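You operate a simulated robot arm through the tools that you are given. There is no shell and no other tool.

You are at the controls of a simulated two-armed robot. One attempt, no reset.

JOB
Swap the red cap for the hose coupler in the steam outlet, open the yellow lever and test the steam.
Fine: the cap goes on the grey rack's top shelf; steam switch on till it puffs, then off.
Where things are to end (x, y in the base frame): red cap within 0.06 m of [0.55, 0.79].

It is judged by the outcome, as a careful person would: the job done as asked, and still so three seconds after it is handed in. It fails if anything else is knocked over, pushed out of place, dropped, spilled or broken. Lids that push on must go on centred and level and be pressed home; caps that screw on are set level and turned clockwise until they are tight.

ROBOT AND FRAMES
Two 7-joint arms with fingered hands on one trunk that stands fixed in place. Base frame: the origin is at the foot of the trunk, x ahead of it, y to its left, z up. Lengths are in m, angles in rad, forces in N, time in s.
The left shoulder is at [0.019, 0.163, 1.192], the right one opposite. Payload 4 kg a hand.
The tool frame of a hand sits at the grasp point between the pads (the TCP): z along the fingers, y along the line on which they close. The tips reach 0.036 m beyond it. The gripper opens to 0.124 m. The gripper's body begins 0.042 m behind the TCP. The gripper is a hand of 4 fingers: y runs from the thumb to the fingers, the wrist lies at [-0.015, -0.099, -0.189] in the tool frame, and closing takes about 1.5 s.
Orientation is that of the tool frame in the base frame, as [roll, pitch, yaw] about the fixed x, y, z axes, in that order (R = Rz(yaw) Ry(pitch) Rx(roll)). With the fingers straight down and the wrist toward the robot, the tool's x, y and z point along [0, 1, 0], [1, 0, 0] and [0, 0, -1] of the base frame.

CONTROLS
- The arms move only by the tool move_arm. It takes "left_moves", "right_moves" or both (then of equal length, played together; a hand with none holds still); each is a list of rows, each an object (a shift or turn left out is 0, a gripper value left out holds the last) with "xyz": the shift along the tool's x, y, z in units of 40 mm (1.0 is 40 mm), a list of three; "angular": the turn, a rotation vector about the tool's x, y, z in units of 4 degrees (1.0 is 4 degrees), a list of three; "gripper": the finger opening in m, from 0 to 0.124. In form: [{"xyz": [x, y, z], "angular": [wx, wy, wz], "gripper": gripper}, ...]. A call has 1 to 20 rows; each row shifts and turns the commanded pose from where the row before left it, along the tool's axes as they then stand. A call with a number of a shift or a turn outside -1 to 1 is refused whole. A row lasts 0.2 s, in which the tool goes at most 0.05 m and 0.15 rad; a call with a longer step from one row to the next is refused whole, and so is a gripper value outside its range. A pose out of reach is approached as far as the arm can. The call stops where the force on the tool passes 60 N (or 10 N more than at its start, if that is more) or the arm is blocked; 0.2 s more then pass. The fingers move at their own pace (about 0.045 m/s each) and stop on an object; they squeeze with about 23 N. The grip force told is the motor's: it shows also when the fingers shut on nothing. Time passes only in rows, and 0.2 s behind the last, so rows that do not move let the fingers close. The reply holds the time, the measured pose of the TCP, the force on the tool along the base axes, the opening and the grip force, in the units named above and with some noise, with the torque about the TCP (base axes, N m) and any sound that the robot's microphone picked up.
- Cameras (640 x 400 px; columns grow to the right, rows downward): "scene" is now at [0.0863, 0.0517, 1.4627]; the picture's right is [0.56, -0.83, -0.02], its down [-0.14, -0.06, -0.99] and it looks along [0.82, 0.56, -0.15] (base axes); focal length 214 px, centre (320, 200). "left" rides on the left gripper at [-0.075, -0.086, -0.123] in its tool frame; the picture's right is [-0.70, -0.34, 0.63], its down [0.64, -0.68, 0.35] and it looks along [0.32, 0.65, 0.69] (tool axes); focal length 275 px, centre (320, 200). "right" rides on the right gripper at [0.075, -0.086, -0.123] in its tool frame; the picture's right is [-0.70, 0.34, -0.63], its down [-0.64, -0.68, 0.35] and it looks along [-0.32, 0.65, 0.69] (tool axes); focal length 275 px, centre (320, 200). There is no depth. A picture from a camera that has moved, and an enlarged one, comes with that camera's place and axes in the base frame and with its lens.
- snapshot(camera): a new picture of that camera. It takes no simulated time.
- slide_trunk(by): slides the trunk up (or, below 0, down) by that many m; the arms and the scene camera ride with it, the base frame stays. It gives what a move gives, with no picture.
- hand_shape(shape, hand): the hand has 4 fingers and takes this shape, open, in about a second: jaw (thumb against the fingers, like two jaws); tri (thumb and two fingers); tip (a fingertip pinch); poke (one finger out to press); point (the index stretched); flat (the hand flat); cup (the hand cupped); fist (a fist). The gripper value then closes the fingers along that shape, each until it touches; the sizes above hold for jaw. It gives what a move gives, with no picture.
- pan_tilt(pan, tilt): turns the head with the scene camera to pan (to the left, within 1.501 rad either way) and tilt (down, from -0.506 to 1.204), counted from straight ahead of the robot. It gives what a move gives.
- inspect(camera, box): a new picture of the part [left, top, right, bottom] of that camera's present view, enlarged. It takes no simulated time.
- sign_off(): hands the job in; it is judged then, once.

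Nothing tells you positions but the pictures and the camera data. Unless the task says otherwise, let go and move clear before handing in.

The tools are called after "Call:" as name(argument=value, ...) on one line, values as JSON. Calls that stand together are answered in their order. move_arm: Moves the arms, as the interface text tells. Its arguments: {"type":"object","properties":{"left_moves":{"type":"array","items":{"type":"object","properties":{"xyz":{"type":"array","items":{"type":"number"}},"angular":{"type":"array","items":{"type":"number"}},"gripper":{"type":"number"}}}},"right_moves":{"type":"array","items":{"type":"object","properties":{"xyz":{"type":"array","items":{"type":"number"}},"angular":{"type":"array","items":{"type":"number"}},"gripper":{"type":"number"}}}}},"required":[]} The other tools are called the same way: slide_trunk (by) slides the trunk up or down; hand_shape (shape, hand) gives the hand a shape; pan_tilt (pan, tilt) turns the head that bears the scene camera; snapshot (camera) takes a picture; inspect (camera, box) takes an enlarged picture of a part of a camera's view; sign_off () hands the job in.

At the start:

```text
t: 0.0
left_eef_pos: [0.4892, 0.4985, 1.5285]
left_tcp_rot: [3.14, 0.001, 1.571]
left_force: [-0.7, -0.7, 0.7]
left_moment: [-0.04, 0.0, -0.02]
left_width: 0.1235
left_gripper_force: 0.0
left_shape: jaw
right_eef_pos: [0.6306, -0.0287, 1.4846]
right_tcp_rot: [-3.141, 0.001, 1.57]
right_force: [-0.5, 0.1, 0.0]
right_moment: [-0.01, 0.0, 0.04]
right_width: 0.1236
right_gripper_force: 0.0
right_shape: jaw
trunk travel left (down, up): [-0.35, 0.128]
head pan, tilt: [0.597, 0.115]
```

scene: 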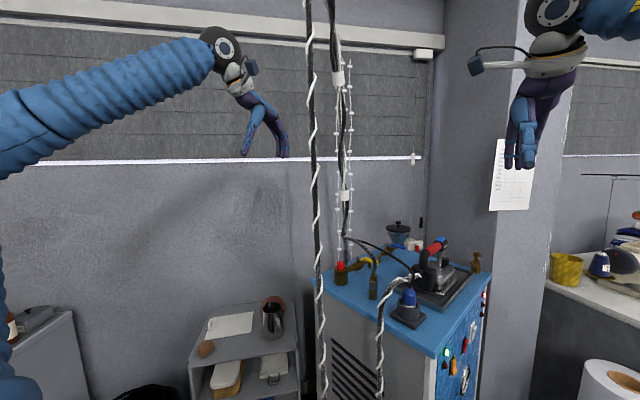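
right: 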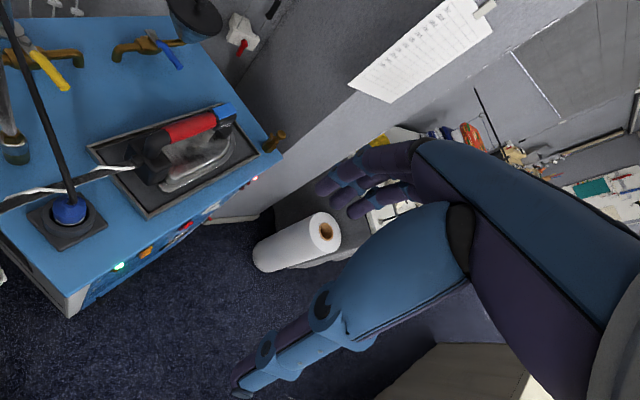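
left: 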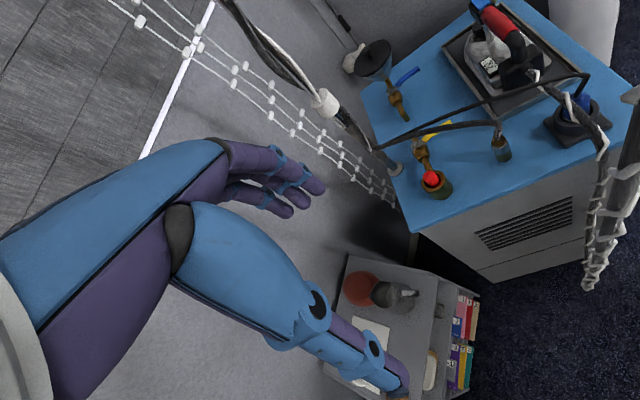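

I see a blue-topped steam generator cabinet with a red-capped brass outlet, a yellow lever, a hose with coupler, and a grey rack to the left. I'll first look closer at everything before moving.

Call:
inspect(camera="scene", box=[310, 210, 500, 330])

Call:
inspect(camera="scene", box=[400, 270, 500, 400])

Call:
inspect(camera="scene", box=[180, 280, 320, 400])

Call:
inspect(camera="left", box=[360, 60, 640, 235])

Call:
inspect(camera="right", box=[0, 0, 300, 300])

```text
3.33 times, centred on (405, 270) of scene
camera zoom: at [0.0863, 0.0517, 1.4627], right [0.56, -0.83, -0.02], down [-0.14, -0.06, -0.99], along [0.82, 0.56, -0.15], focal length 715 px, centre (37, -33)
```

zoom: 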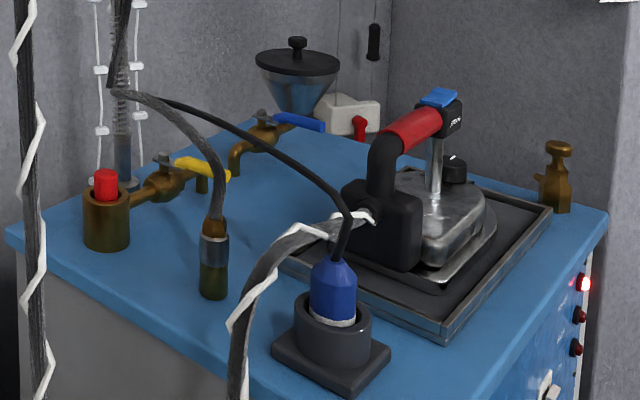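

```text
3.08 times, centred on (450, 335) of scene
camera zoom: at [0.0863, 0.0517, 1.4627], right [0.56, -0.83, -0.02], down [-0.14, -0.06, -0.99], along [0.82, 0.56, -0.15], focal length 660 px, centre (-80, -215)
```

zoom: 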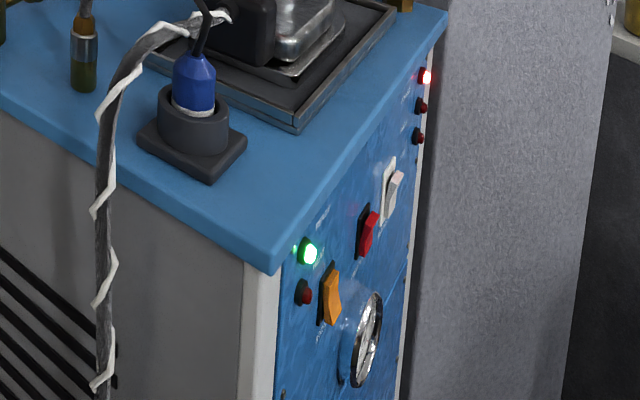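

```text
3.33 times, centred on (250, 340) of scene
camera zoom: at [0.0863, 0.0517, 1.4627], right [0.56, -0.83, -0.02], down [-0.14, -0.06, -0.99], along [0.82, 0.56, -0.15], focal length 715 px, centre (553, -267)
```

zoom: 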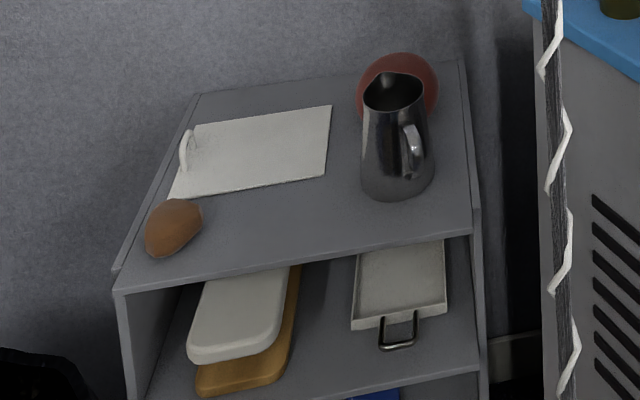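

```text
2.29 times, centred on (500, 148) of left
camera zoom: at [0.4033, 0.4239, 1.6533], right [-0.34, -0.7, -0.63], down [-0.68, 0.64, -0.35], along [0.65, 0.32, -0.69], focal length 629 px, centre (-91, 320)
```

zoom: 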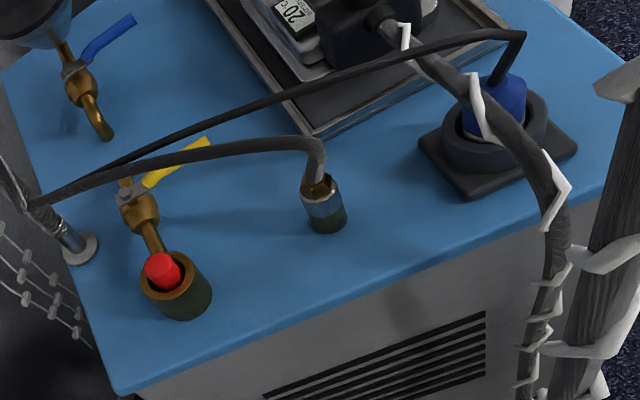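

```text
1.33 times, centred on (150, 150) of right
camera zoom: at [0.5464, 0.0455, 1.609], right [0.34, -0.7, 0.63], down [-0.68, -0.64, -0.35], along [0.65, -0.32, -0.69], focal length 367 px, centre (547, 267)
```

zoom: 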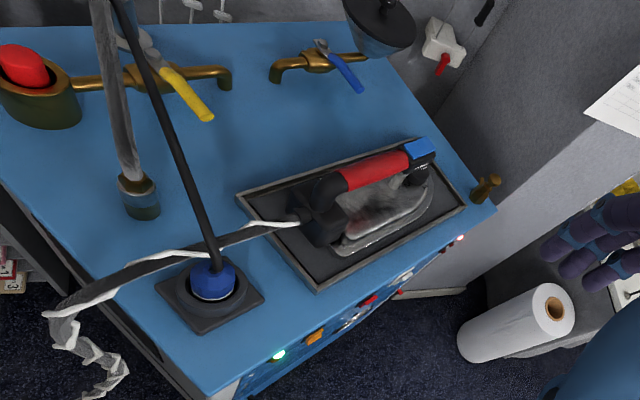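

The red cap sits at about (0.74, 0.42, 1.11) in the brass outlet, and the cabinet top is at z≈1.03. I'll turn the head to see the switch panel and the rack better.

Call:
pan_tilt(pan=0.35, tilt=0.6)

Call:
snapshot(camera="scene")

Call:
inspect(camera="scene", box=[360, 180, 520, 300])

Call:
inspect(camera="scene", box=[240, 60, 440, 200])

```text
t: 0.9
left_eef_pos: [0.4881, 0.4976, 1.5296]
left_tcp_rot: [3.142, 0.0, 1.57]
left_force: [-0.3, 0.5, 0.0]
left_moment: [-0.01, 0.0, 0.02]
left_width: 0.1233
left_gripper_force: 0.0
left_shape: jaw
right_eef_pos: [0.631, -0.0283, 1.4856]
right_tcp_rot: [3.141, 0.001, 1.571]
right_force: [0.4, 1.1, -0.6]
right_moment: [0.05, -0.02, 0.02]
right_width: 0.1236
right_gripper_force: 0.1
right_shape: jaw
trunk travel left (down, up): [-0.35, 0.128]
head pan, tilt: [0.351, 0.6]
```

```text
taken
camera scene: at [0.0912, 0.0302, 1.4178], right [0.34, -0.94, -0.01], down [-0.56, -0.19, -0.8], along [0.75, 0.28, -0.6], focal length 214 px, centre (320, 200)
```

scene: 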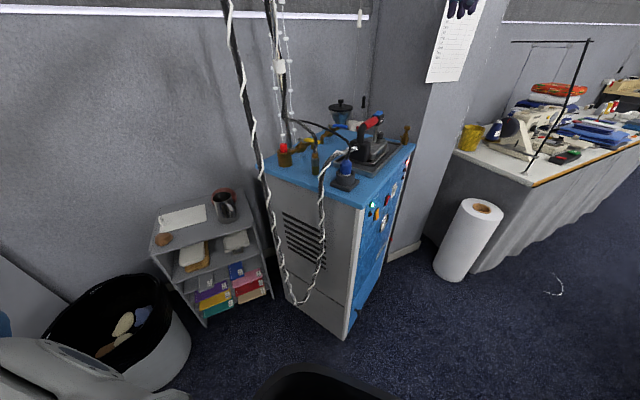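

```text
3.33 times, centred on (440, 240) of scene
camera zoom: at [0.0912, 0.0302, 1.4178], right [0.34, -0.94, -0.01], down [-0.56, -0.19, -0.8], along [0.75, 0.28, -0.6], focal length 715 px, centre (-80, 67)
```

zoom: 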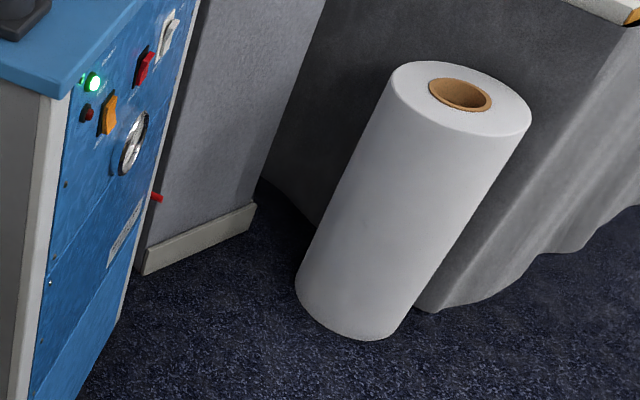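

```text
2.86 times, centred on (340, 130) of scene
camera zoom: at [0.0912, 0.0302, 1.4178], right [0.34, -0.94, -0.01], down [-0.56, -0.19, -0.8], along [0.75, 0.28, -0.6], focal length 613 px, centre (263, 400)
```

zoom: 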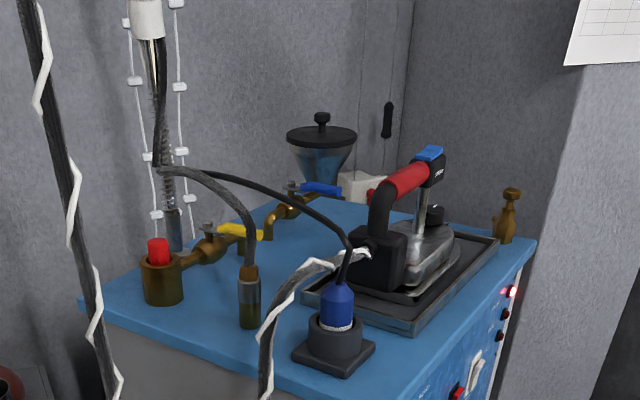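

The panel faces roughly -y (the cabinet is turned about -15°), with orange, red and white rockers and a gauge. I'll swing the right hand down beside the panel so that its camera can read the labels.

Call:
move_arm(right_moves=[{"xyz": [-1, 0, 0]}, {"xyz": [-1, 0, 0]}, {"xyz": [-1, 0, 0]}, {"xyz": [-1, 0, 0]}, {"angular": [0, 1, 0]}, {"angular": [0, 1, 0]}, {"angular": [0, 1, 0]}, {"angular": [0, 1, 0]}, {"angular": [0, 1, 0]}, {"angular": [0, 1, 0]}, {"angular": [0, 1, 0]}, {"angular": [0, 1, 0]}, {"angular": [0, 1, 0]}, {"angular": [0, 1, 0]}, {"angular": [0, 1, 0]}, {"angular": [0, 1, 0]}, {"angular": [0, 1, 0]}, {"angular": [0, 1, 0]}])

```text
t: 4.7
left_eef_pos: [0.4895, 0.4975, 1.5304]
left_tcp_rot: [-3.141, 0.001, 1.57]
left_force: [-0.6, -0.7, 0.2]
left_moment: [0.03, 0.02, 0.06]
left_width: 0.1234
left_gripper_force: 0.0
left_shape: jaw
right_eef_pos: [0.6322, -0.1894, 1.4847]
right_tcp_rot: [3.141, -0.981, 1.571]
right_force: [0.1, 0.0, 0.0]
right_moment: [0.0, 0.02, -0.05]
right_width: 0.1237
right_gripper_force: 0.0
right_shape: jaw
trunk travel left (down, up): [-0.35, 0.128]
head pan, tilt: [0.351, 0.6]
```

The right hand is clear to the side of the cabinet. I'll finish turning it to face the panel and lower it.

Call:
move_arm(right_moves=[{"angular": [0, 1, 0]}, {"angular": [0, 1, 0]}, {"angular": [0, 1, 0]}, {"angular": [0, 1, 0]}, {"angular": [0, 1, 0]}, {"angular": [0, 1, 0]}, {"angular": [0, 1, 0]}, {"angular": [0, 1, 0]}, {"angular": [0, 0.45, 0]}, {"angular": [-0.925, 0, 0], "xyz": [-1, 0, 0]}, {"angular": [-0.925, 0, 0], "xyz": [-1, 0, 0]}, {"angular": [-0.925, 0, 0], "xyz": [-1, 0, 0]}, {"angular": [-0.925, 0, 0], "xyz": [-1, 0, 0]}, {"xyz": [-1, 0, 0]}, {"xyz": [-1, 0, 0]}, {"xyz": [-1, 0, 0]}, {"xyz": [-1, 0, 0]}])

Call:
snapshot(camera="right")

Call:
snapshot(camera="scene")

```text
t: 8.3
left_eef_pos: [0.4883, 0.4979, 1.5294]
left_tcp_rot: [3.141, -0.001, 1.571]
left_force: [-0.4, 0.4, 0.2]
left_moment: [-0.01, 0.02, 0.02]
left_width: 0.1238
left_gripper_force: 0.1
left_shape: jaw
right_eef_pos: [0.6316, -0.1855, 1.1651]
right_tcp_rot: [2.638, -1.565, 1.815]
right_force: [-0.6, 0.1, -0.2]
right_moment: [-0.01, 0.05, 0.02]
right_width: 0.1235
right_gripper_force: 0.0
right_shape: jaw
trunk travel left (down, up): [-0.35, 0.128]
head pan, tilt: [0.351, 0.6]
```

```text
taken
camera right: at [0.5177, -0.2827, 1.2412], right [0.16, -0.7, -0.69], down [-0.57, 0.51, -0.65], along [0.81, 0.5, -0.32], focal length 275 px, centre (320, 200)
```

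right: 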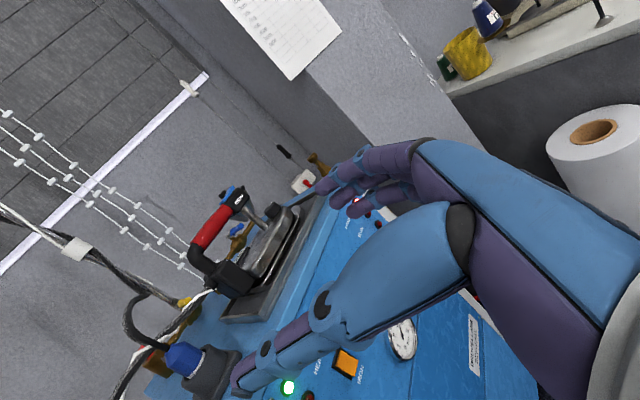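

```text
taken
camera scene: at [0.0911, 0.0298, 1.4178], right [0.34, -0.94, -0.01], down [-0.56, -0.19, -0.8], along [0.75, 0.28, -0.6], focal length 214 px, centre (320, 200)
```

scene: 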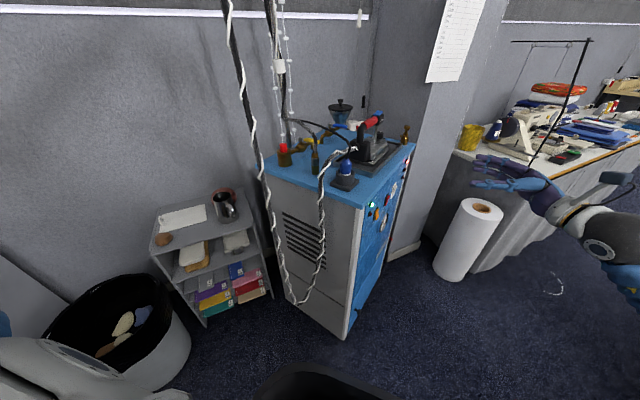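

The panel labels are partly visible past the hand. I'll zoom in on them.

Call:
inspect(camera="right", box=[260, 320, 420, 400])

Call:
inspect(camera="right", box=[320, 180, 420, 260])

```text
4.00 times, centred on (340, 360) of right
camera zoom: at [0.5177, -0.2827, 1.2412], right [0.16, -0.7, -0.69], down [-0.57, 0.51, -0.65], along [0.81, 0.5, -0.32], focal length 1101 px, centre (240, -440)
```

zoom: 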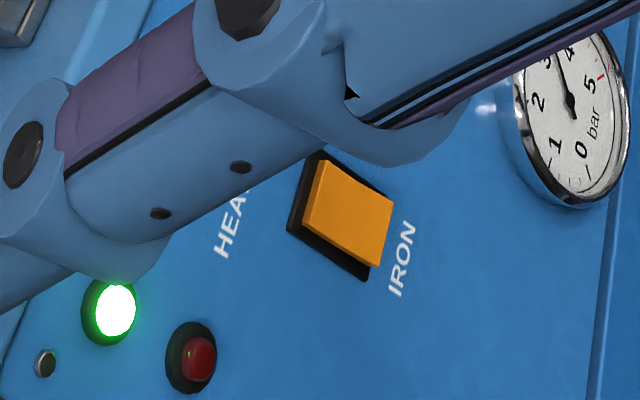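

```text
5.00 times, centred on (370, 220) of right
camera zoom: at [0.5177, -0.2827, 1.2412], right [0.16, -0.7, -0.69], down [-0.57, 0.51, -0.65], along [0.81, 0.5, -0.32], focal length 1376 px, centre (70, 100)
```

zoom: 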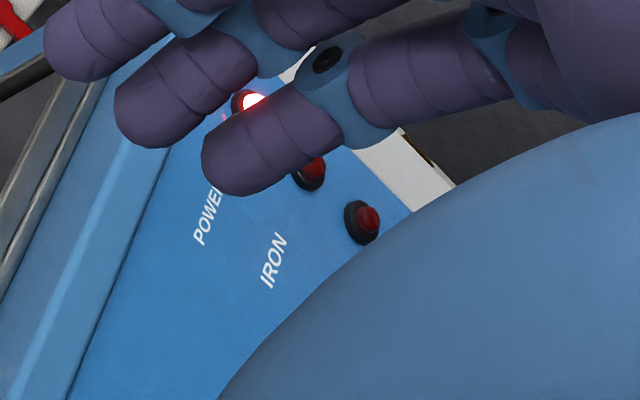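

Labels read "IRON", "HEA…", "POWER". I'll change the right hand to the poke shape (needed later anyway) to see more of the panel.

Call:
hand_shape(hand="right", shape="poke")

Call:
snapshot(camera="right")

```text
t: 9.2
left_eef_pos: [0.4889, 0.4982, 1.5292]
left_tcp_rot: [-3.14, 0.0, 1.57]
left_force: [-0.7, -0.2, 0.7]
left_moment: [0.02, 0.0, 0.01]
left_width: 0.1237
left_gripper_force: 0.0
left_shape: jaw
right_eef_pos: [0.6315, -0.1854, 1.1652]
right_tcp_rot: [2.813, -1.567, 1.639]
right_force: [-1.0, 0.1, 0.4]
right_moment: [0.01, 0.02, 0.03]
right_width: 0.0
right_gripper_force: 0.0
right_shape: poke
trunk travel left (down, up): [-0.35, 0.128]
head pan, tilt: [0.351, 0.6]
```

```text
taken
camera right: at [0.5179, -0.2825, 1.2416], right [0.16, -0.7, -0.69], down [-0.57, 0.51, -0.65], along [0.8, 0.5, -0.32], focal length 275 px, centre (320, 200)
```

right: 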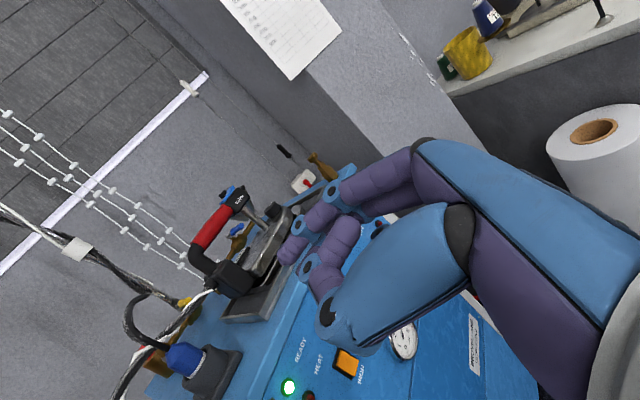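

I can now read READY, HEAT and IRON near the orange switch. I'll shift the hand along and back from the panel to see all of the labels unobstructed.

Call:
move_arm(right_moves=[{"xyz": [0, 0.5, -1]}, {"xyz": [0, 0.5, -1]}, {"xyz": [0, 0.5, -1]}, {"xyz": [0, 0.5, -1]}, {"xyz": [0, 1, 0]}, {"xyz": [0, 1, 0]}])

Call:
snapshot(camera="right")

```text
t: 10.6
left_eef_pos: [0.49, 0.4971, 1.5295]
left_tcp_rot: [3.141, 0.002, 1.571]
left_force: [0.8, -0.2, -1.1]
left_moment: [0.01, 0.03, 0.02]
left_width: 0.1239
left_gripper_force: 0.1
left_shape: jaw
right_eef_pos: [0.7435, -0.3858, 1.1705]
right_tcp_rot: [2.572, -1.566, 1.88]
right_force: [0.3, -0.6, 0.2]
right_moment: [0.0, -0.01, 0.02]
right_width: 0.0001
right_gripper_force: 0.0
right_shape: poke
trunk travel left (down, up): [-0.35, 0.128]
head pan, tilt: [0.351, 0.6]
```

```text
taken
camera right: at [0.6297, -0.4832, 1.2454], right [0.16, -0.7, -0.69], down [-0.57, 0.51, -0.65], along [0.81, 0.5, -0.32], focal length 275 px, centre (320, 200)
```

right: 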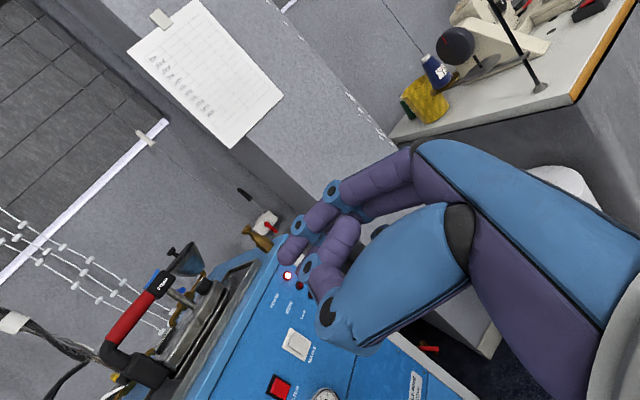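

Call:
inspect(camera="right", box=[220, 260, 360, 400])

Call:
inspect(camera="right", box=[220, 340, 320, 400])

Call:
inspect(camera="right", box=[120, 0, 300, 150])

```text
2.86 times, centred on (290, 330) of right
camera zoom: at [0.6297, -0.4832, 1.2454], right [0.16, -0.7, -0.69], down [-0.57, 0.51, -0.65], along [0.81, 0.5, -0.32], focal length 786 px, centre (406, -171)
```

zoom: 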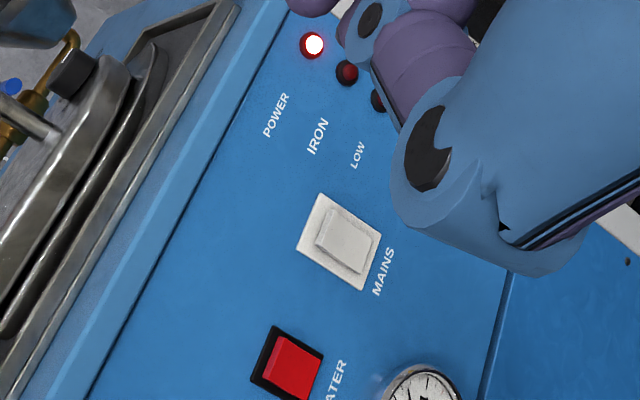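

```text
6.40 times, centred on (270, 370) of right
camera zoom: at [0.6297, -0.4832, 1.2454], right [0.16, -0.7, -0.69], down [-0.57, 0.51, -0.65], along [0.81, 0.5, -0.32], focal length 1762 px, centre (640, -888)
```

zoom: 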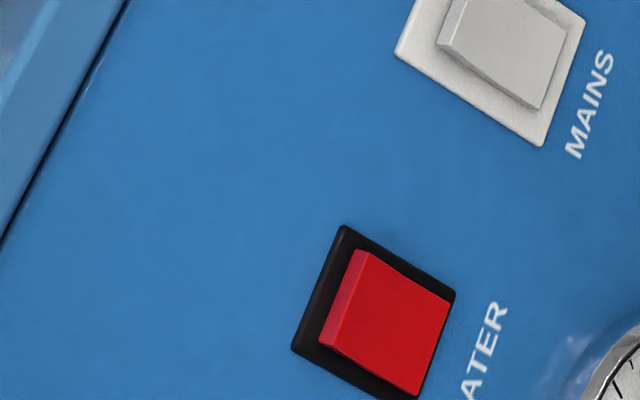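

```text
2.67 times, centred on (210, 75) of right
camera zoom: at [0.6297, -0.4832, 1.2454], right [0.16, -0.7, -0.69], down [-0.57, 0.51, -0.65], along [0.81, 0.5, -0.32], focal length 734 px, centre (613, 533)
```

zoom: 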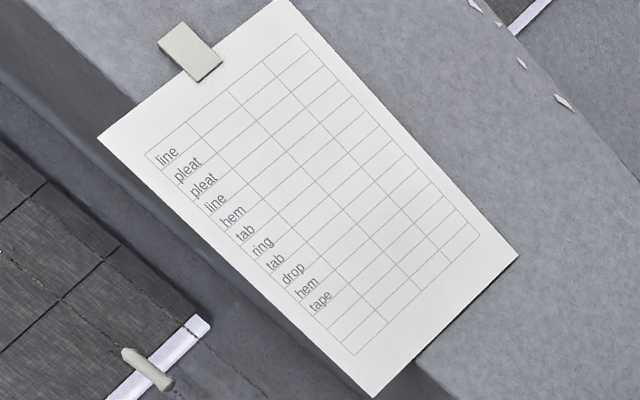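

The three panel rockers are IRON (orange), HEATER (red) and MAINS (white), none labelled steam. The iron has a blue rocker on its handle with lettering, so I'll zoom in on that.

Call:
inspect(camera="right", box=[90, 230, 230, 400])

Call:
inspect(camera="right", box=[140, 260, 190, 300])

Call:
inspect(camera="scene", box=[355, 100, 395, 125])

Call:
inspect(camera="left", box=[440, 0, 600, 100])

```text
2.35 times, centred on (160, 315) of right
camera zoom: at [0.6297, -0.4832, 1.2454], right [0.16, -0.7, -0.69], down [-0.57, 0.51, -0.65], along [0.81, 0.5, -0.32], focal length 648 px, centre (696, -71)
```

zoom: 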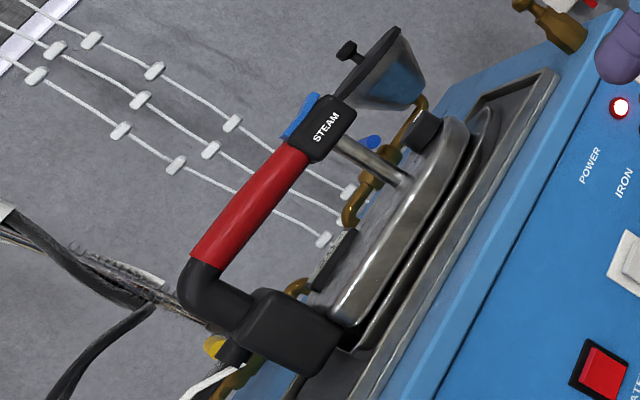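

```text
10.00 times, centred on (165, 280) of right
camera zoom: at [0.6297, -0.4832, 1.2454], right [0.16, -0.7, -0.69], down [-0.57, 0.51, -0.65], along [0.81, 0.5, -0.32], focal length 2753 px, centre (1870, -600)
```

zoom: 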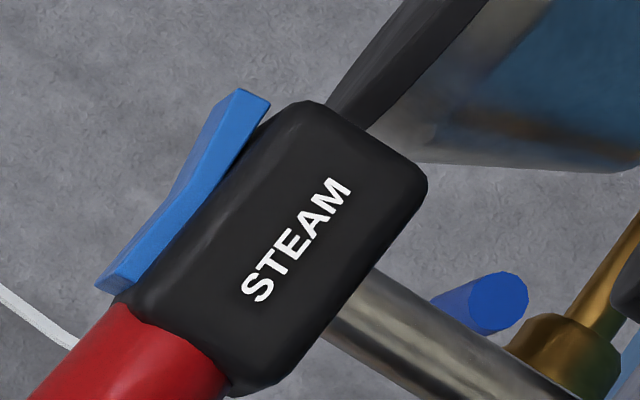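

```text
16.00 times, centred on (375, 112) of scene
camera zoom: at [0.0917, 0.0298, 1.4177], right [0.34, -0.94, -0.01], down [-0.56, -0.19, -0.8], along [0.75, 0.28, -0.6], focal length 3432 px, centre (-560, 1600)
```

zoom: 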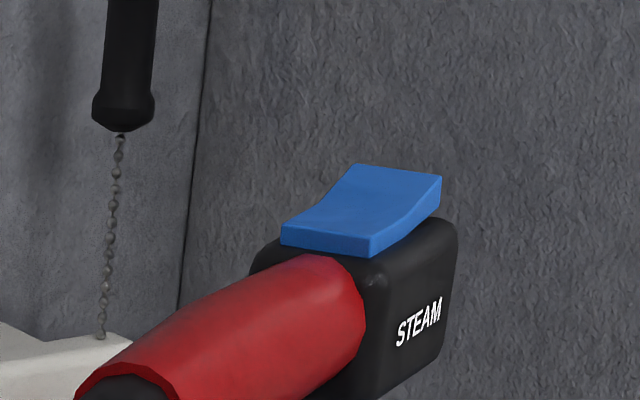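

```text
4.00 times, centred on (520, 50) of left
camera zoom: at [0.4044, 0.4231, 1.6531], right [-0.34, -0.7, -0.63], down [-0.68, 0.64, -0.35], along [0.65, 0.32, -0.69], focal length 1101 px, centre (-480, 800)
```

zoom: 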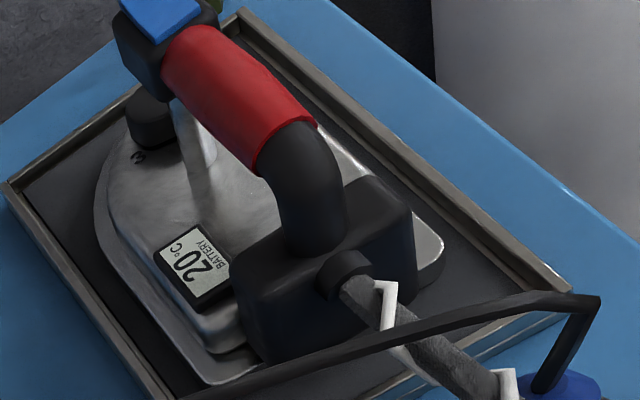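

The steam switch is the blue rocker on the iron's handle block labelled STEAM, and its far end is raised now (off). Next I'll look closely at the outlet, cap, lever and coupler.

Call:
inspect(camera="left", box=[400, 110, 480, 210])

Call:
inspect(camera="left", box=[470, 100, 550, 180])

Call:
inspect(camera="scene", box=[260, 110, 350, 190])

```text
4.00 times, centred on (440, 160) of left
camera zoom: at [0.4044, 0.4231, 1.6531], right [-0.34, -0.7, -0.63], down [-0.68, 0.64, -0.35], along [0.65, 0.32, -0.69], focal length 1101 px, centre (-160, 360)
```

zoom: 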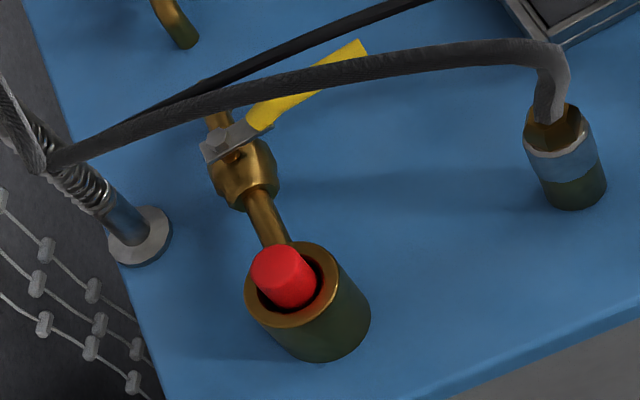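

```text
5.00 times, centred on (510, 140) of left
camera zoom: at [0.4044, 0.4231, 1.6531], right [-0.34, -0.7, -0.63], down [-0.68, 0.64, -0.35], along [0.65, 0.32, -0.69], focal length 1376 px, centre (-630, 500)
```

zoom: 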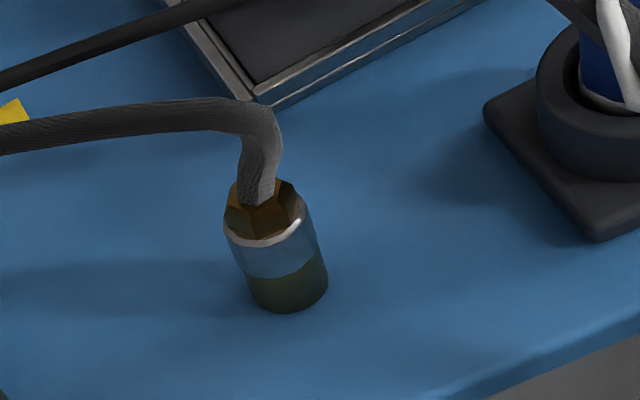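

```text
5.00 times, centred on (305, 150) of scene
camera zoom: at [0.0917, 0.0298, 1.4177], right [0.34, -0.94, -0.01], down [-0.56, -0.19, -0.8], along [0.75, 0.28, -0.6], focal length 1072 px, centre (395, 450)
```

zoom: 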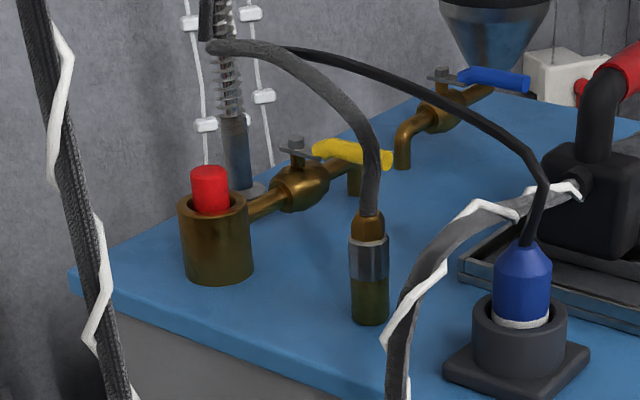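

The lever is perpendicular to its pipe (closed), the coupler stands on the table at about (0.71, 0.28), and a hanging hose runs near (0.475, 0.33). I'll take strong zooms of the cap, the coupler and the lever to measure them before picking a grasp.

Call:
inspect(camera="left", box=[418, 164, 458, 204])

Call:
inspect(camera="left", box=[485, 115, 525, 165])

Call:
inspect(camera="scene", box=[270, 135, 330, 180])

Call:
inspect(camera="scene", box=[290, 110, 350, 150])

```text
10.00 times, centred on (438, 184) of left
camera zoom: at [0.4044, 0.4231, 1.6531], right [-0.34, -0.7, -0.63], down [-0.68, 0.64, -0.35], along [0.65, 0.32, -0.69], focal length 2753 px, centre (-860, 360)
```

zoom: 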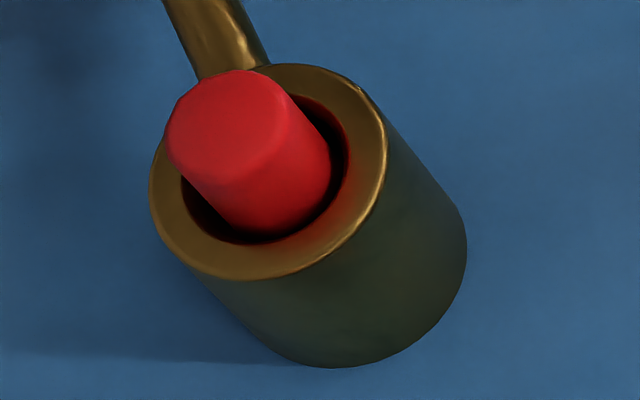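

```text
8.00 times, centred on (505, 140) of left
camera zoom: at [0.4044, 0.4231, 1.6531], right [-0.34, -0.7, -0.63], down [-0.68, 0.64, -0.35], along [0.65, 0.32, -0.69], focal length 2202 px, centre (-1160, 680)
```

zoom: 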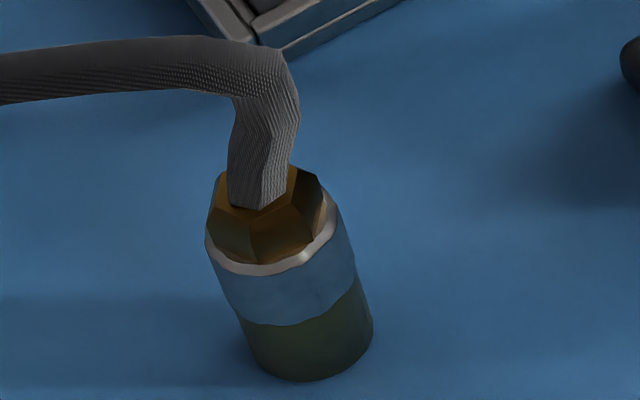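

```text
8.89 times, centred on (300, 158) of scene
camera zoom: at [0.0917, 0.0298, 1.4177], right [0.34, -0.94, -0.01], down [-0.56, -0.19, -0.8], along [0.75, 0.28, -0.6], focal length 1906 px, centre (498, 578)
```

zoom: 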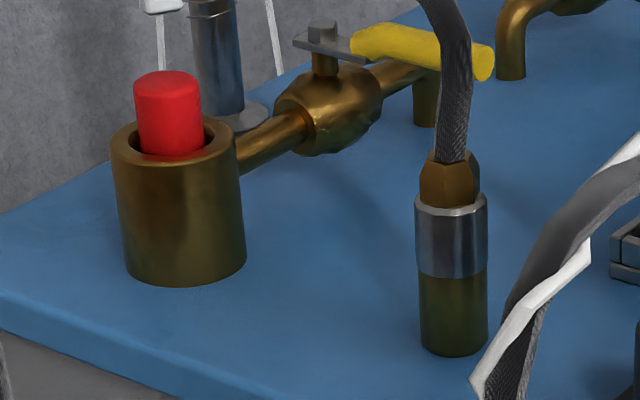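

```text
10.00 times, centred on (320, 130) of scene
camera zoom: at [0.0917, 0.0298, 1.4177], right [0.34, -0.94, -0.01], down [-0.56, -0.19, -0.8], along [0.75, 0.28, -0.6], focal length 2145 px, centre (320, 900)
```

zoom: 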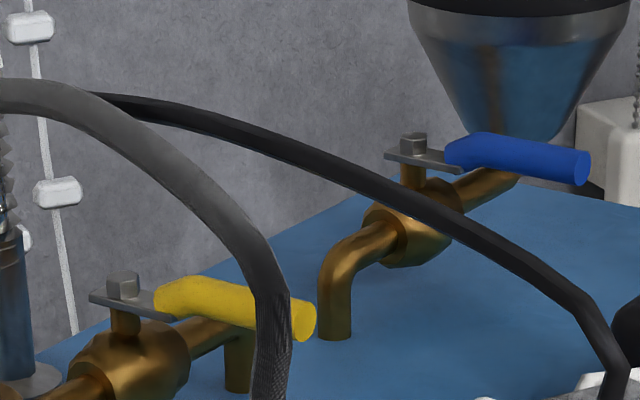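

The cap is a smooth red peg about 28 mm wide, standing ~33 mm out of a brass cup (rim z≈1.095). The coupler is ~94 mm tall with hex, steel ring and tube. Now I'll measure the rack's top shelf.

Call:
inspect(camera="left", box=[310, 240, 490, 400])

Call:
inspect(camera="scene", box=[130, 170, 290, 270])

```text
2.50 times, centred on (400, 320) of left
camera zoom: at [0.4044, 0.4231, 1.6531], right [-0.34, -0.7, -0.63], down [-0.68, 0.64, -0.35], along [0.65, 0.32, -0.69], focal length 688 px, centre (120, -100)
```

zoom: 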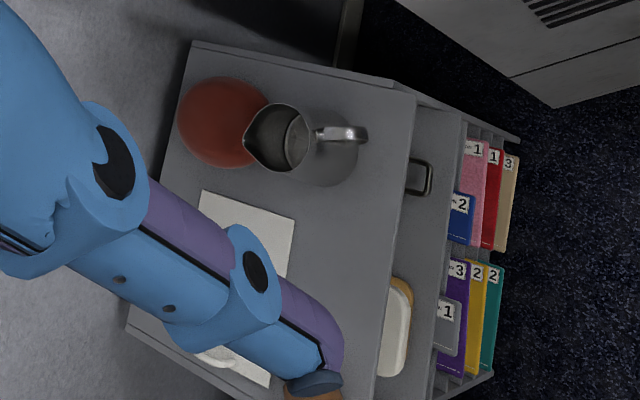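

```text
4.00 times, centred on (210, 220) of scene
camera zoom: at [0.0917, 0.0298, 1.4177], right [0.34, -0.94, -0.01], down [-0.56, -0.19, -0.8], along [0.75, 0.28, -0.6], focal length 858 px, centre (760, 120)
```

zoom: 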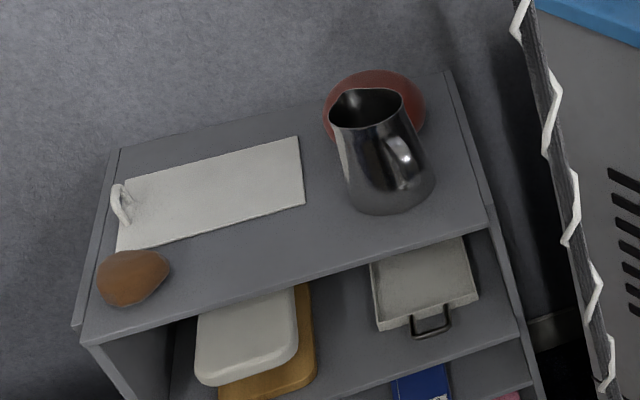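

The shelf top is at z≈0.695 with the front edge running from about (0.69, 0.61) to (0.40, 0.91), and the target spot is free. I'll now turn the left hand so that it can come at the cap from the robot's side, staying left of the hanging hose.

Call:
move_arm(left_moves=[{"angular": [0, 0, 1], "gripper": 0.08}, {"angular": [0, 0, 1]}, {"angular": [0, 0, 1]}, {"angular": [0, 0, 1]}, {"angular": [0, 0, 1]}, {"angular": [0, 0, 1]}, {"angular": [0, 0, 1]}, {"angular": [0, 0, 1]}, {"angular": [0, 0, 1]}, {"angular": [0, 0, 1]}, {"angular": [0, 0, 1]}, {"angular": [0, 0, 1]}, {"angular": [0, 0, 1]}, {"angular": [0, 0, 1]}, {"angular": [0, 0, 1]}, {"angular": [0, 0, 1]}, {"angular": [0, 0, 1]}, {"angular": [0, 0, 1]}, {"angular": [0, 0, 1]}, {"angular": [0, 0, 1]}])

Call:
pan_tilt(pan=0.6, tilt=0.3)

Call:
snapshot(camera="scene")

Call:
snapshot(camera="left")

```text
t: 14.8
left_eef_pos: [0.4895, 0.498, 1.5292]
left_tcp_rot: [3.141, 0.0, 0.174]
left_force: [-0.3, 0.6, 1.1]
left_moment: [-0.04, 0.04, -0.02]
left_width: 0.0804
left_gripper_force: 0.1
left_shape: jaw
right_eef_pos: [0.7443, -0.3838, 1.169]
right_tcp_rot: [3.086, -1.567, 1.368]
right_force: [0.5, 0.2, 0.5]
right_moment: [-0.01, -0.01, 0.03]
right_width: 0.0002
right_gripper_force: 0.2
right_shape: poke
trunk travel left (down, up): [-0.35, 0.128]
head pan, tilt: [0.351, 0.6]
```

```text
t: 15.6
left_eef_pos: [0.4899, 0.4971, 1.5298]
left_tcp_rot: [-3.141, 0.001, 0.177]
left_force: [-0.6, -0.6, 0.0]
left_moment: [0.0, -0.02, -0.01]
left_width: 0.0803
left_gripper_force: 0.0
left_shape: jaw
right_eef_pos: [0.743, -0.3834, 1.1686]
right_tcp_rot: [-2.955, -1.567, 1.126]
right_force: [-0.4, -0.4, -0.2]
right_moment: [0.01, -0.01, 0.03]
right_width: 0.0
right_gripper_force: 0.1
right_shape: poke
trunk travel left (down, up): [-0.35, 0.128]
head pan, tilt: [0.6, 0.3]
```

```text
taken
camera scene: at [0.0864, 0.0523, 1.4454], right [0.56, -0.83, -0.02], down [-0.28, -0.17, -0.94], along [0.78, 0.54, -0.33], focal length 214 px, centre (320, 200)
```

scene: 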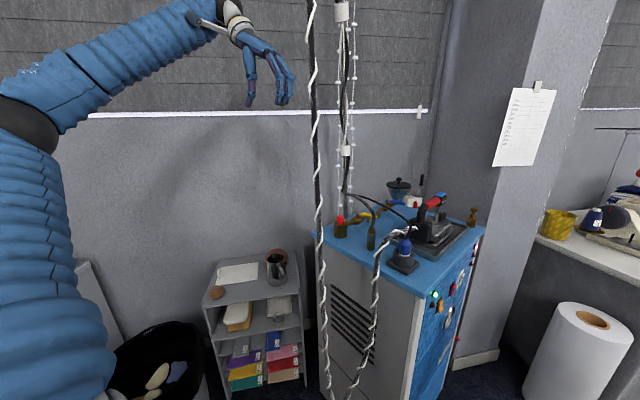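

```text
taken
camera left: at [0.4006, 0.5695, 1.6531], right [-0.74, 0.21, -0.63], down [0.52, 0.78, -0.35], along [0.42, -0.58, -0.69], focal length 275 px, centre (320, 200)
```

left: 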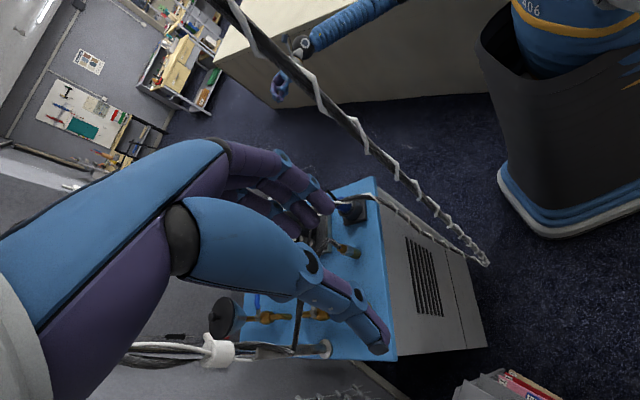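

The left arm's elbow sits out to the left, so the hanging hose stays clear. I'll finish the turn, lean the fingers forward ~28°, and move to a spot above and short of the cap.

Call:
move_arm(left_moves=[{"angular": [0, 0, 1]}, {"angular": [0, 0, 1]}, {"angular": [0, 0, 0.5]}, {"angular": [0, 1, 0]}, {"angular": [0, 1, 0]}, {"angular": [0, 1, 0]}, {"angular": [0, 1, 0]}, {"angular": [0, 1, 0]}, {"angular": [0, 1, 0]}, {"angular": [0, 1, 0]}, {"xyz": [0.245, 0.244, 0.944]}, {"xyz": [0.245, 0.244, 0.944]}, {"xyz": [0.245, 0.244, 0.944]}, {"xyz": [0.245, 0.244, 0.944]}, {"xyz": [0.245, 0.244, 0.944]}, {"xyz": [0.245, 0.244, 0.944]}, {"xyz": [0.245, 0.244, 0.944]}, {"xyz": [0.245, 0.244, 0.944]}])

Call:
snapshot(camera="scene")

Call:
snapshot(camera="left")

Call:
inspect(camera="scene", box=[280, 120, 440, 240])

```text
t: 19.4
left_eef_pos: [0.7027, 0.4202, 1.2989]
left_tcp_rot: [3.141, -0.488, 0.004]
left_force: [-0.6, 1.3, 0.4]
left_moment: [0.02, -0.02, -0.02]
left_width: 0.0802
left_gripper_force: 0.0
left_shape: jaw
right_eef_pos: [0.7439, -0.3839, 1.1676]
right_tcp_rot: [-2.807, -1.568, 0.977]
right_force: [0.0, 0.4, 0.0]
right_moment: [0.0, -0.01, 0.04]
right_width: 0.0
right_gripper_force: 0.1
right_shape: poke
trunk travel left (down, up): [-0.35, 0.128]
head pan, tilt: [0.6, 0.3]
```

```text
taken
camera scene: at [0.0877, 0.0522, 1.4453], right [0.56, -0.82, -0.02], down [-0.28, -0.17, -0.94], along [0.77, 0.54, -0.33], focal length 214 px, centre (320, 200)
```

scene: 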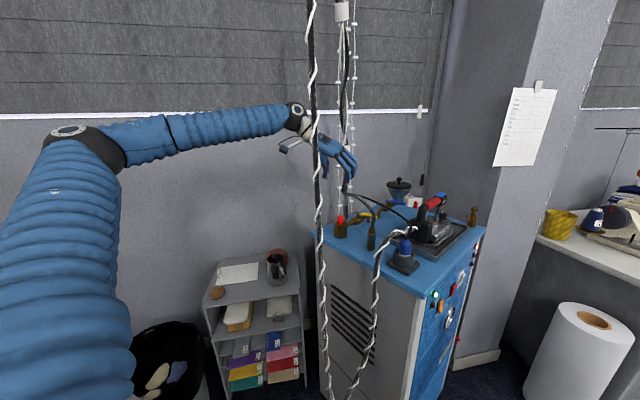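

```text
taken
camera left: at [0.5783, 0.5064, 1.373], right [-0.32, 0.34, -0.89], down [0.73, 0.68, 0.0], along [0.6, -0.65, -0.46], focal length 275 px, centre (320, 200)
```

left: 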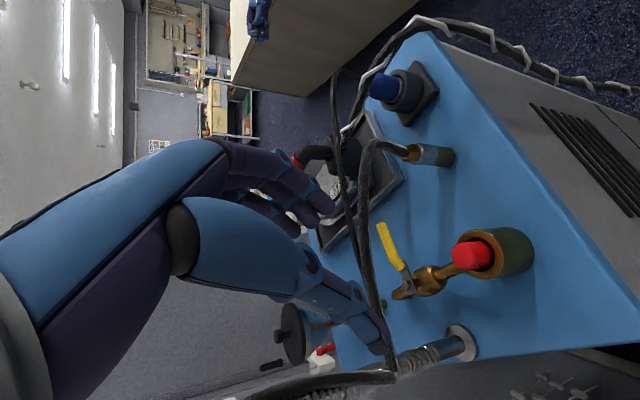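

```text
3.33 times, centred on (360, 180) of scene
camera zoom: at [0.0877, 0.0522, 1.4453], right [0.56, -0.82, -0.02], down [-0.28, -0.17, -0.94], along [0.77, 0.54, -0.33], focal length 715 px, centre (187, 267)
```

zoom: 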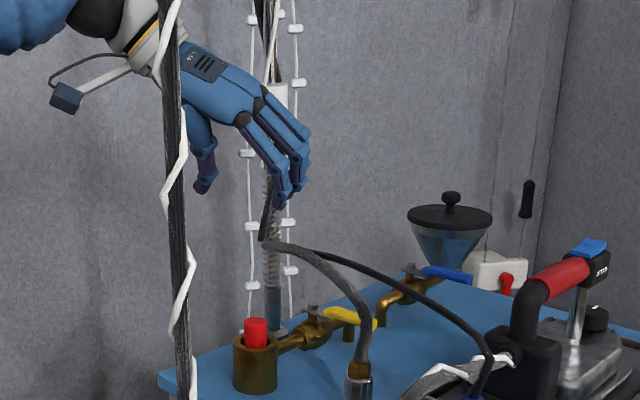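

The hand is above and left of the cap, with the fingers on its right side and the thumb on its left. I'll zoom in to pin the cap's position exactly.

Call:
inspect(camera="left", box=[430, 210, 550, 300])

Call:
inspect(camera="scene", box=[320, 190, 400, 260])

```text
4.44 times, centred on (490, 255) of left
camera zoom: at [0.5783, 0.5064, 1.373], right [-0.32, 0.34, -0.89], down [0.73, 0.68, 0.0], along [0.6, -0.65, -0.46], focal length 1224 px, centre (-436, -44)
```

zoom: 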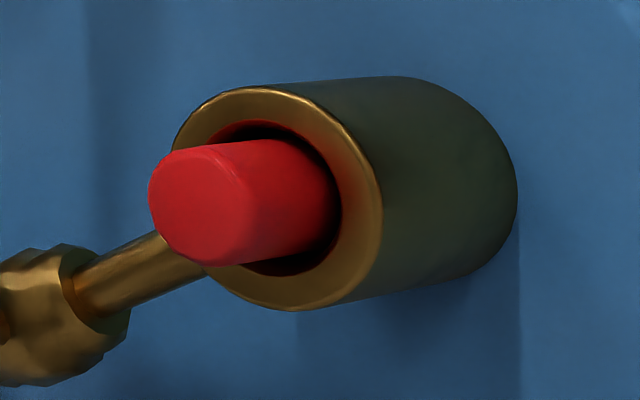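

```text
5.71 times, centred on (360, 225) of scene
camera zoom: at [0.0877, 0.0522, 1.4453], right [0.56, -0.82, -0.02], down [-0.28, -0.17, -0.94], along [0.77, 0.54, -0.33], focal length 1226 px, centre (91, 57)
```

zoom: 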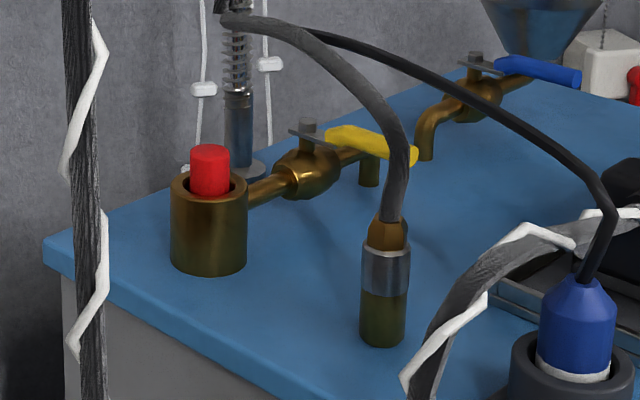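

The cup axis is at (0.739, 0.4155), with its rim at z≈1.094 and the cap top at ≈1.12. I'll straighten the hand and yaw it a bit further so that the palm leans away from the hose arc that passes to the right of the cap.

Call:
move_arm(left_moves=[{"angular": [0, -1, 0]}, {"angular": [0, -1, 0]}, {"angular": [0, -1, 0]}, {"angular": [0, -1, 0]}, {"angular": [0, -1, 0]}, {"angular": [0, -1, 0]}, {"angular": [0, -1, 0]}, {"angular": [0, 0, 1]}, {"angular": [0, 0, 1]}, {"angular": [0, 0, 1]}, {"angular": [0, 0, 1]}, {"angular": [0, 0, 1]}, {"angular": [0, 0, 1]}, {"angular": [0, 0, 1]}, {"angular": [0, 0, 0.5]}, {"angular": [0, 1, 0]}, {"angular": [0, 1, 0]}, {"angular": [0, 0.5, 0]}])

Call:
snapshot(camera="left")

Call:
inspect(camera="scene", box=[280, 120, 440, 240])

```text
t: 23.2
left_eef_pos: [0.699, 0.4207, 1.2986]
left_tcp_rot: [-3.141, -0.176, -0.523]
left_force: [0.7, 0.2, 0.5]
left_moment: [-0.02, -0.02, 0.01]
left_width: 0.0802
left_gripper_force: 0.0
left_shape: jaw
right_eef_pos: [0.7433, -0.3838, 1.169]
right_tcp_rot: [2.861, -1.566, 1.594]
right_force: [-0.8, 0.3, 0.3]
right_moment: [-0.02, 0.03, 0.02]
right_width: 0.0
right_gripper_force: 0.0
right_shape: poke
trunk travel left (down, up): [-0.35, 0.128]
head pan, tilt: [0.6, 0.3]
```

```text
taken
camera left: at [0.6602, 0.5418, 1.4079], right [-0.33, 0.58, -0.75], down [0.94, 0.24, -0.23], along [0.05, -0.78, -0.63], focal length 275 px, centre (320, 200)
```

left: 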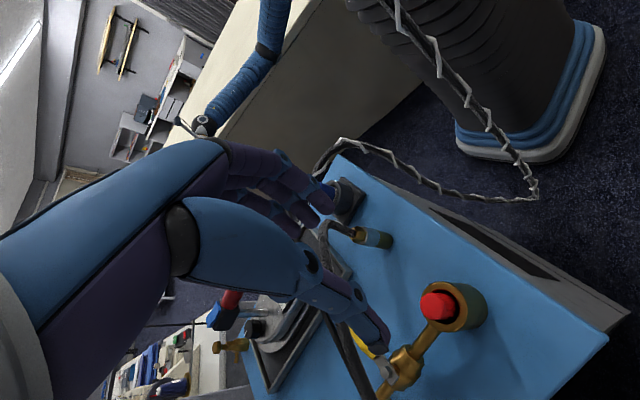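

```text
3.33 times, centred on (360, 180) of scene
camera zoom: at [0.0864, 0.0524, 1.4455], right [0.56, -0.83, -0.02], down [-0.28, -0.17, -0.94], along [0.78, 0.54, -0.33], focal length 715 px, centre (187, 267)
```

zoom: 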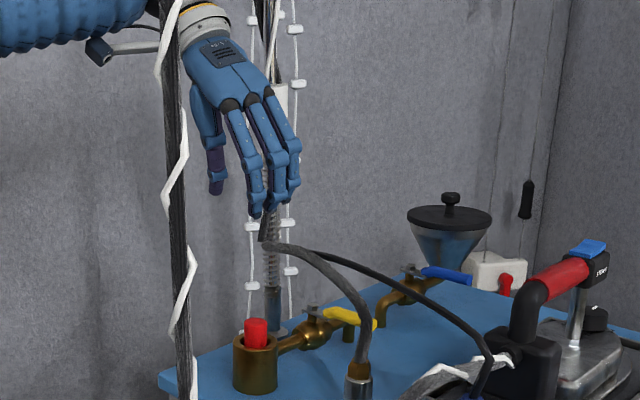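

The hand is now clear of the hose line, so I'll lower it until the tips are just above the cap and check again.

Call:
move_arm(left_moves=[{"xyz": [0.069, -0.096, 0.829]}, {"xyz": [0.069, -0.096, 0.829]}, {"xyz": [0.069, -0.096, 0.829]}, {"xyz": [0.069, -0.096, 0.829]}])

Call:
snapshot(camera="left")

Call:
inspect(camera="scene", box=[310, 160, 410, 235])

```text
t: 24.2
left_eef_pos: [0.7395, 0.4183, 1.1664]
left_tcp_rot: [3.141, -0.175, -0.524]
left_force: [-0.5, -0.3, -0.4]
left_moment: [0.02, 0.0, 0.0]
left_width: 0.0803
left_gripper_force: 0.0
left_shape: jaw
right_eef_pos: [0.7441, -0.3841, 1.1679]
right_tcp_rot: [3.057, -1.567, 1.398]
right_force: [0.8, -0.3, -0.1]
right_moment: [0.01, 0.03, 0.0]
right_width: 0.0003
right_gripper_force: 0.0
right_shape: poke
trunk travel left (down, up): [-0.35, 0.128]
head pan, tilt: [0.6, 0.3]
```

```text
taken
camera left: at [0.7003, 0.5399, 1.2759], right [-0.33, 0.58, -0.74], down [0.94, 0.24, -0.23], along [0.05, -0.78, -0.63], focal length 275 px, centre (320, 200)
```

left: 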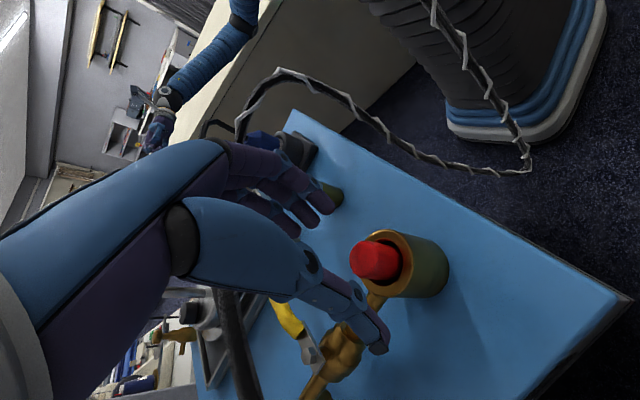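

```text
5.33 times, centred on (360, 198) of scene
camera zoom: at [0.0874, 0.0527, 1.4453], right [0.56, -0.82, -0.02], down [-0.28, -0.17, -0.94], along [0.78, 0.54, -0.33], focal length 1144 px, centre (107, 213)
```

zoom: 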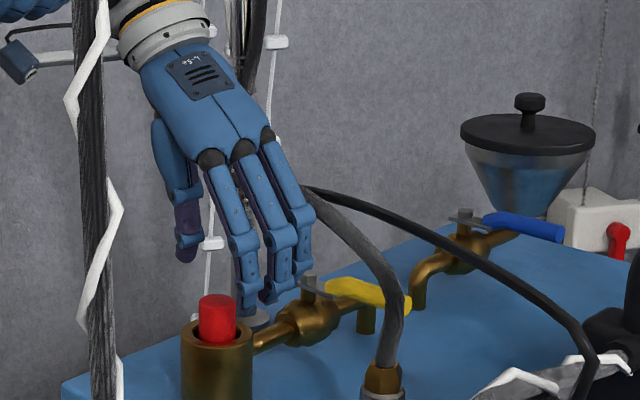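

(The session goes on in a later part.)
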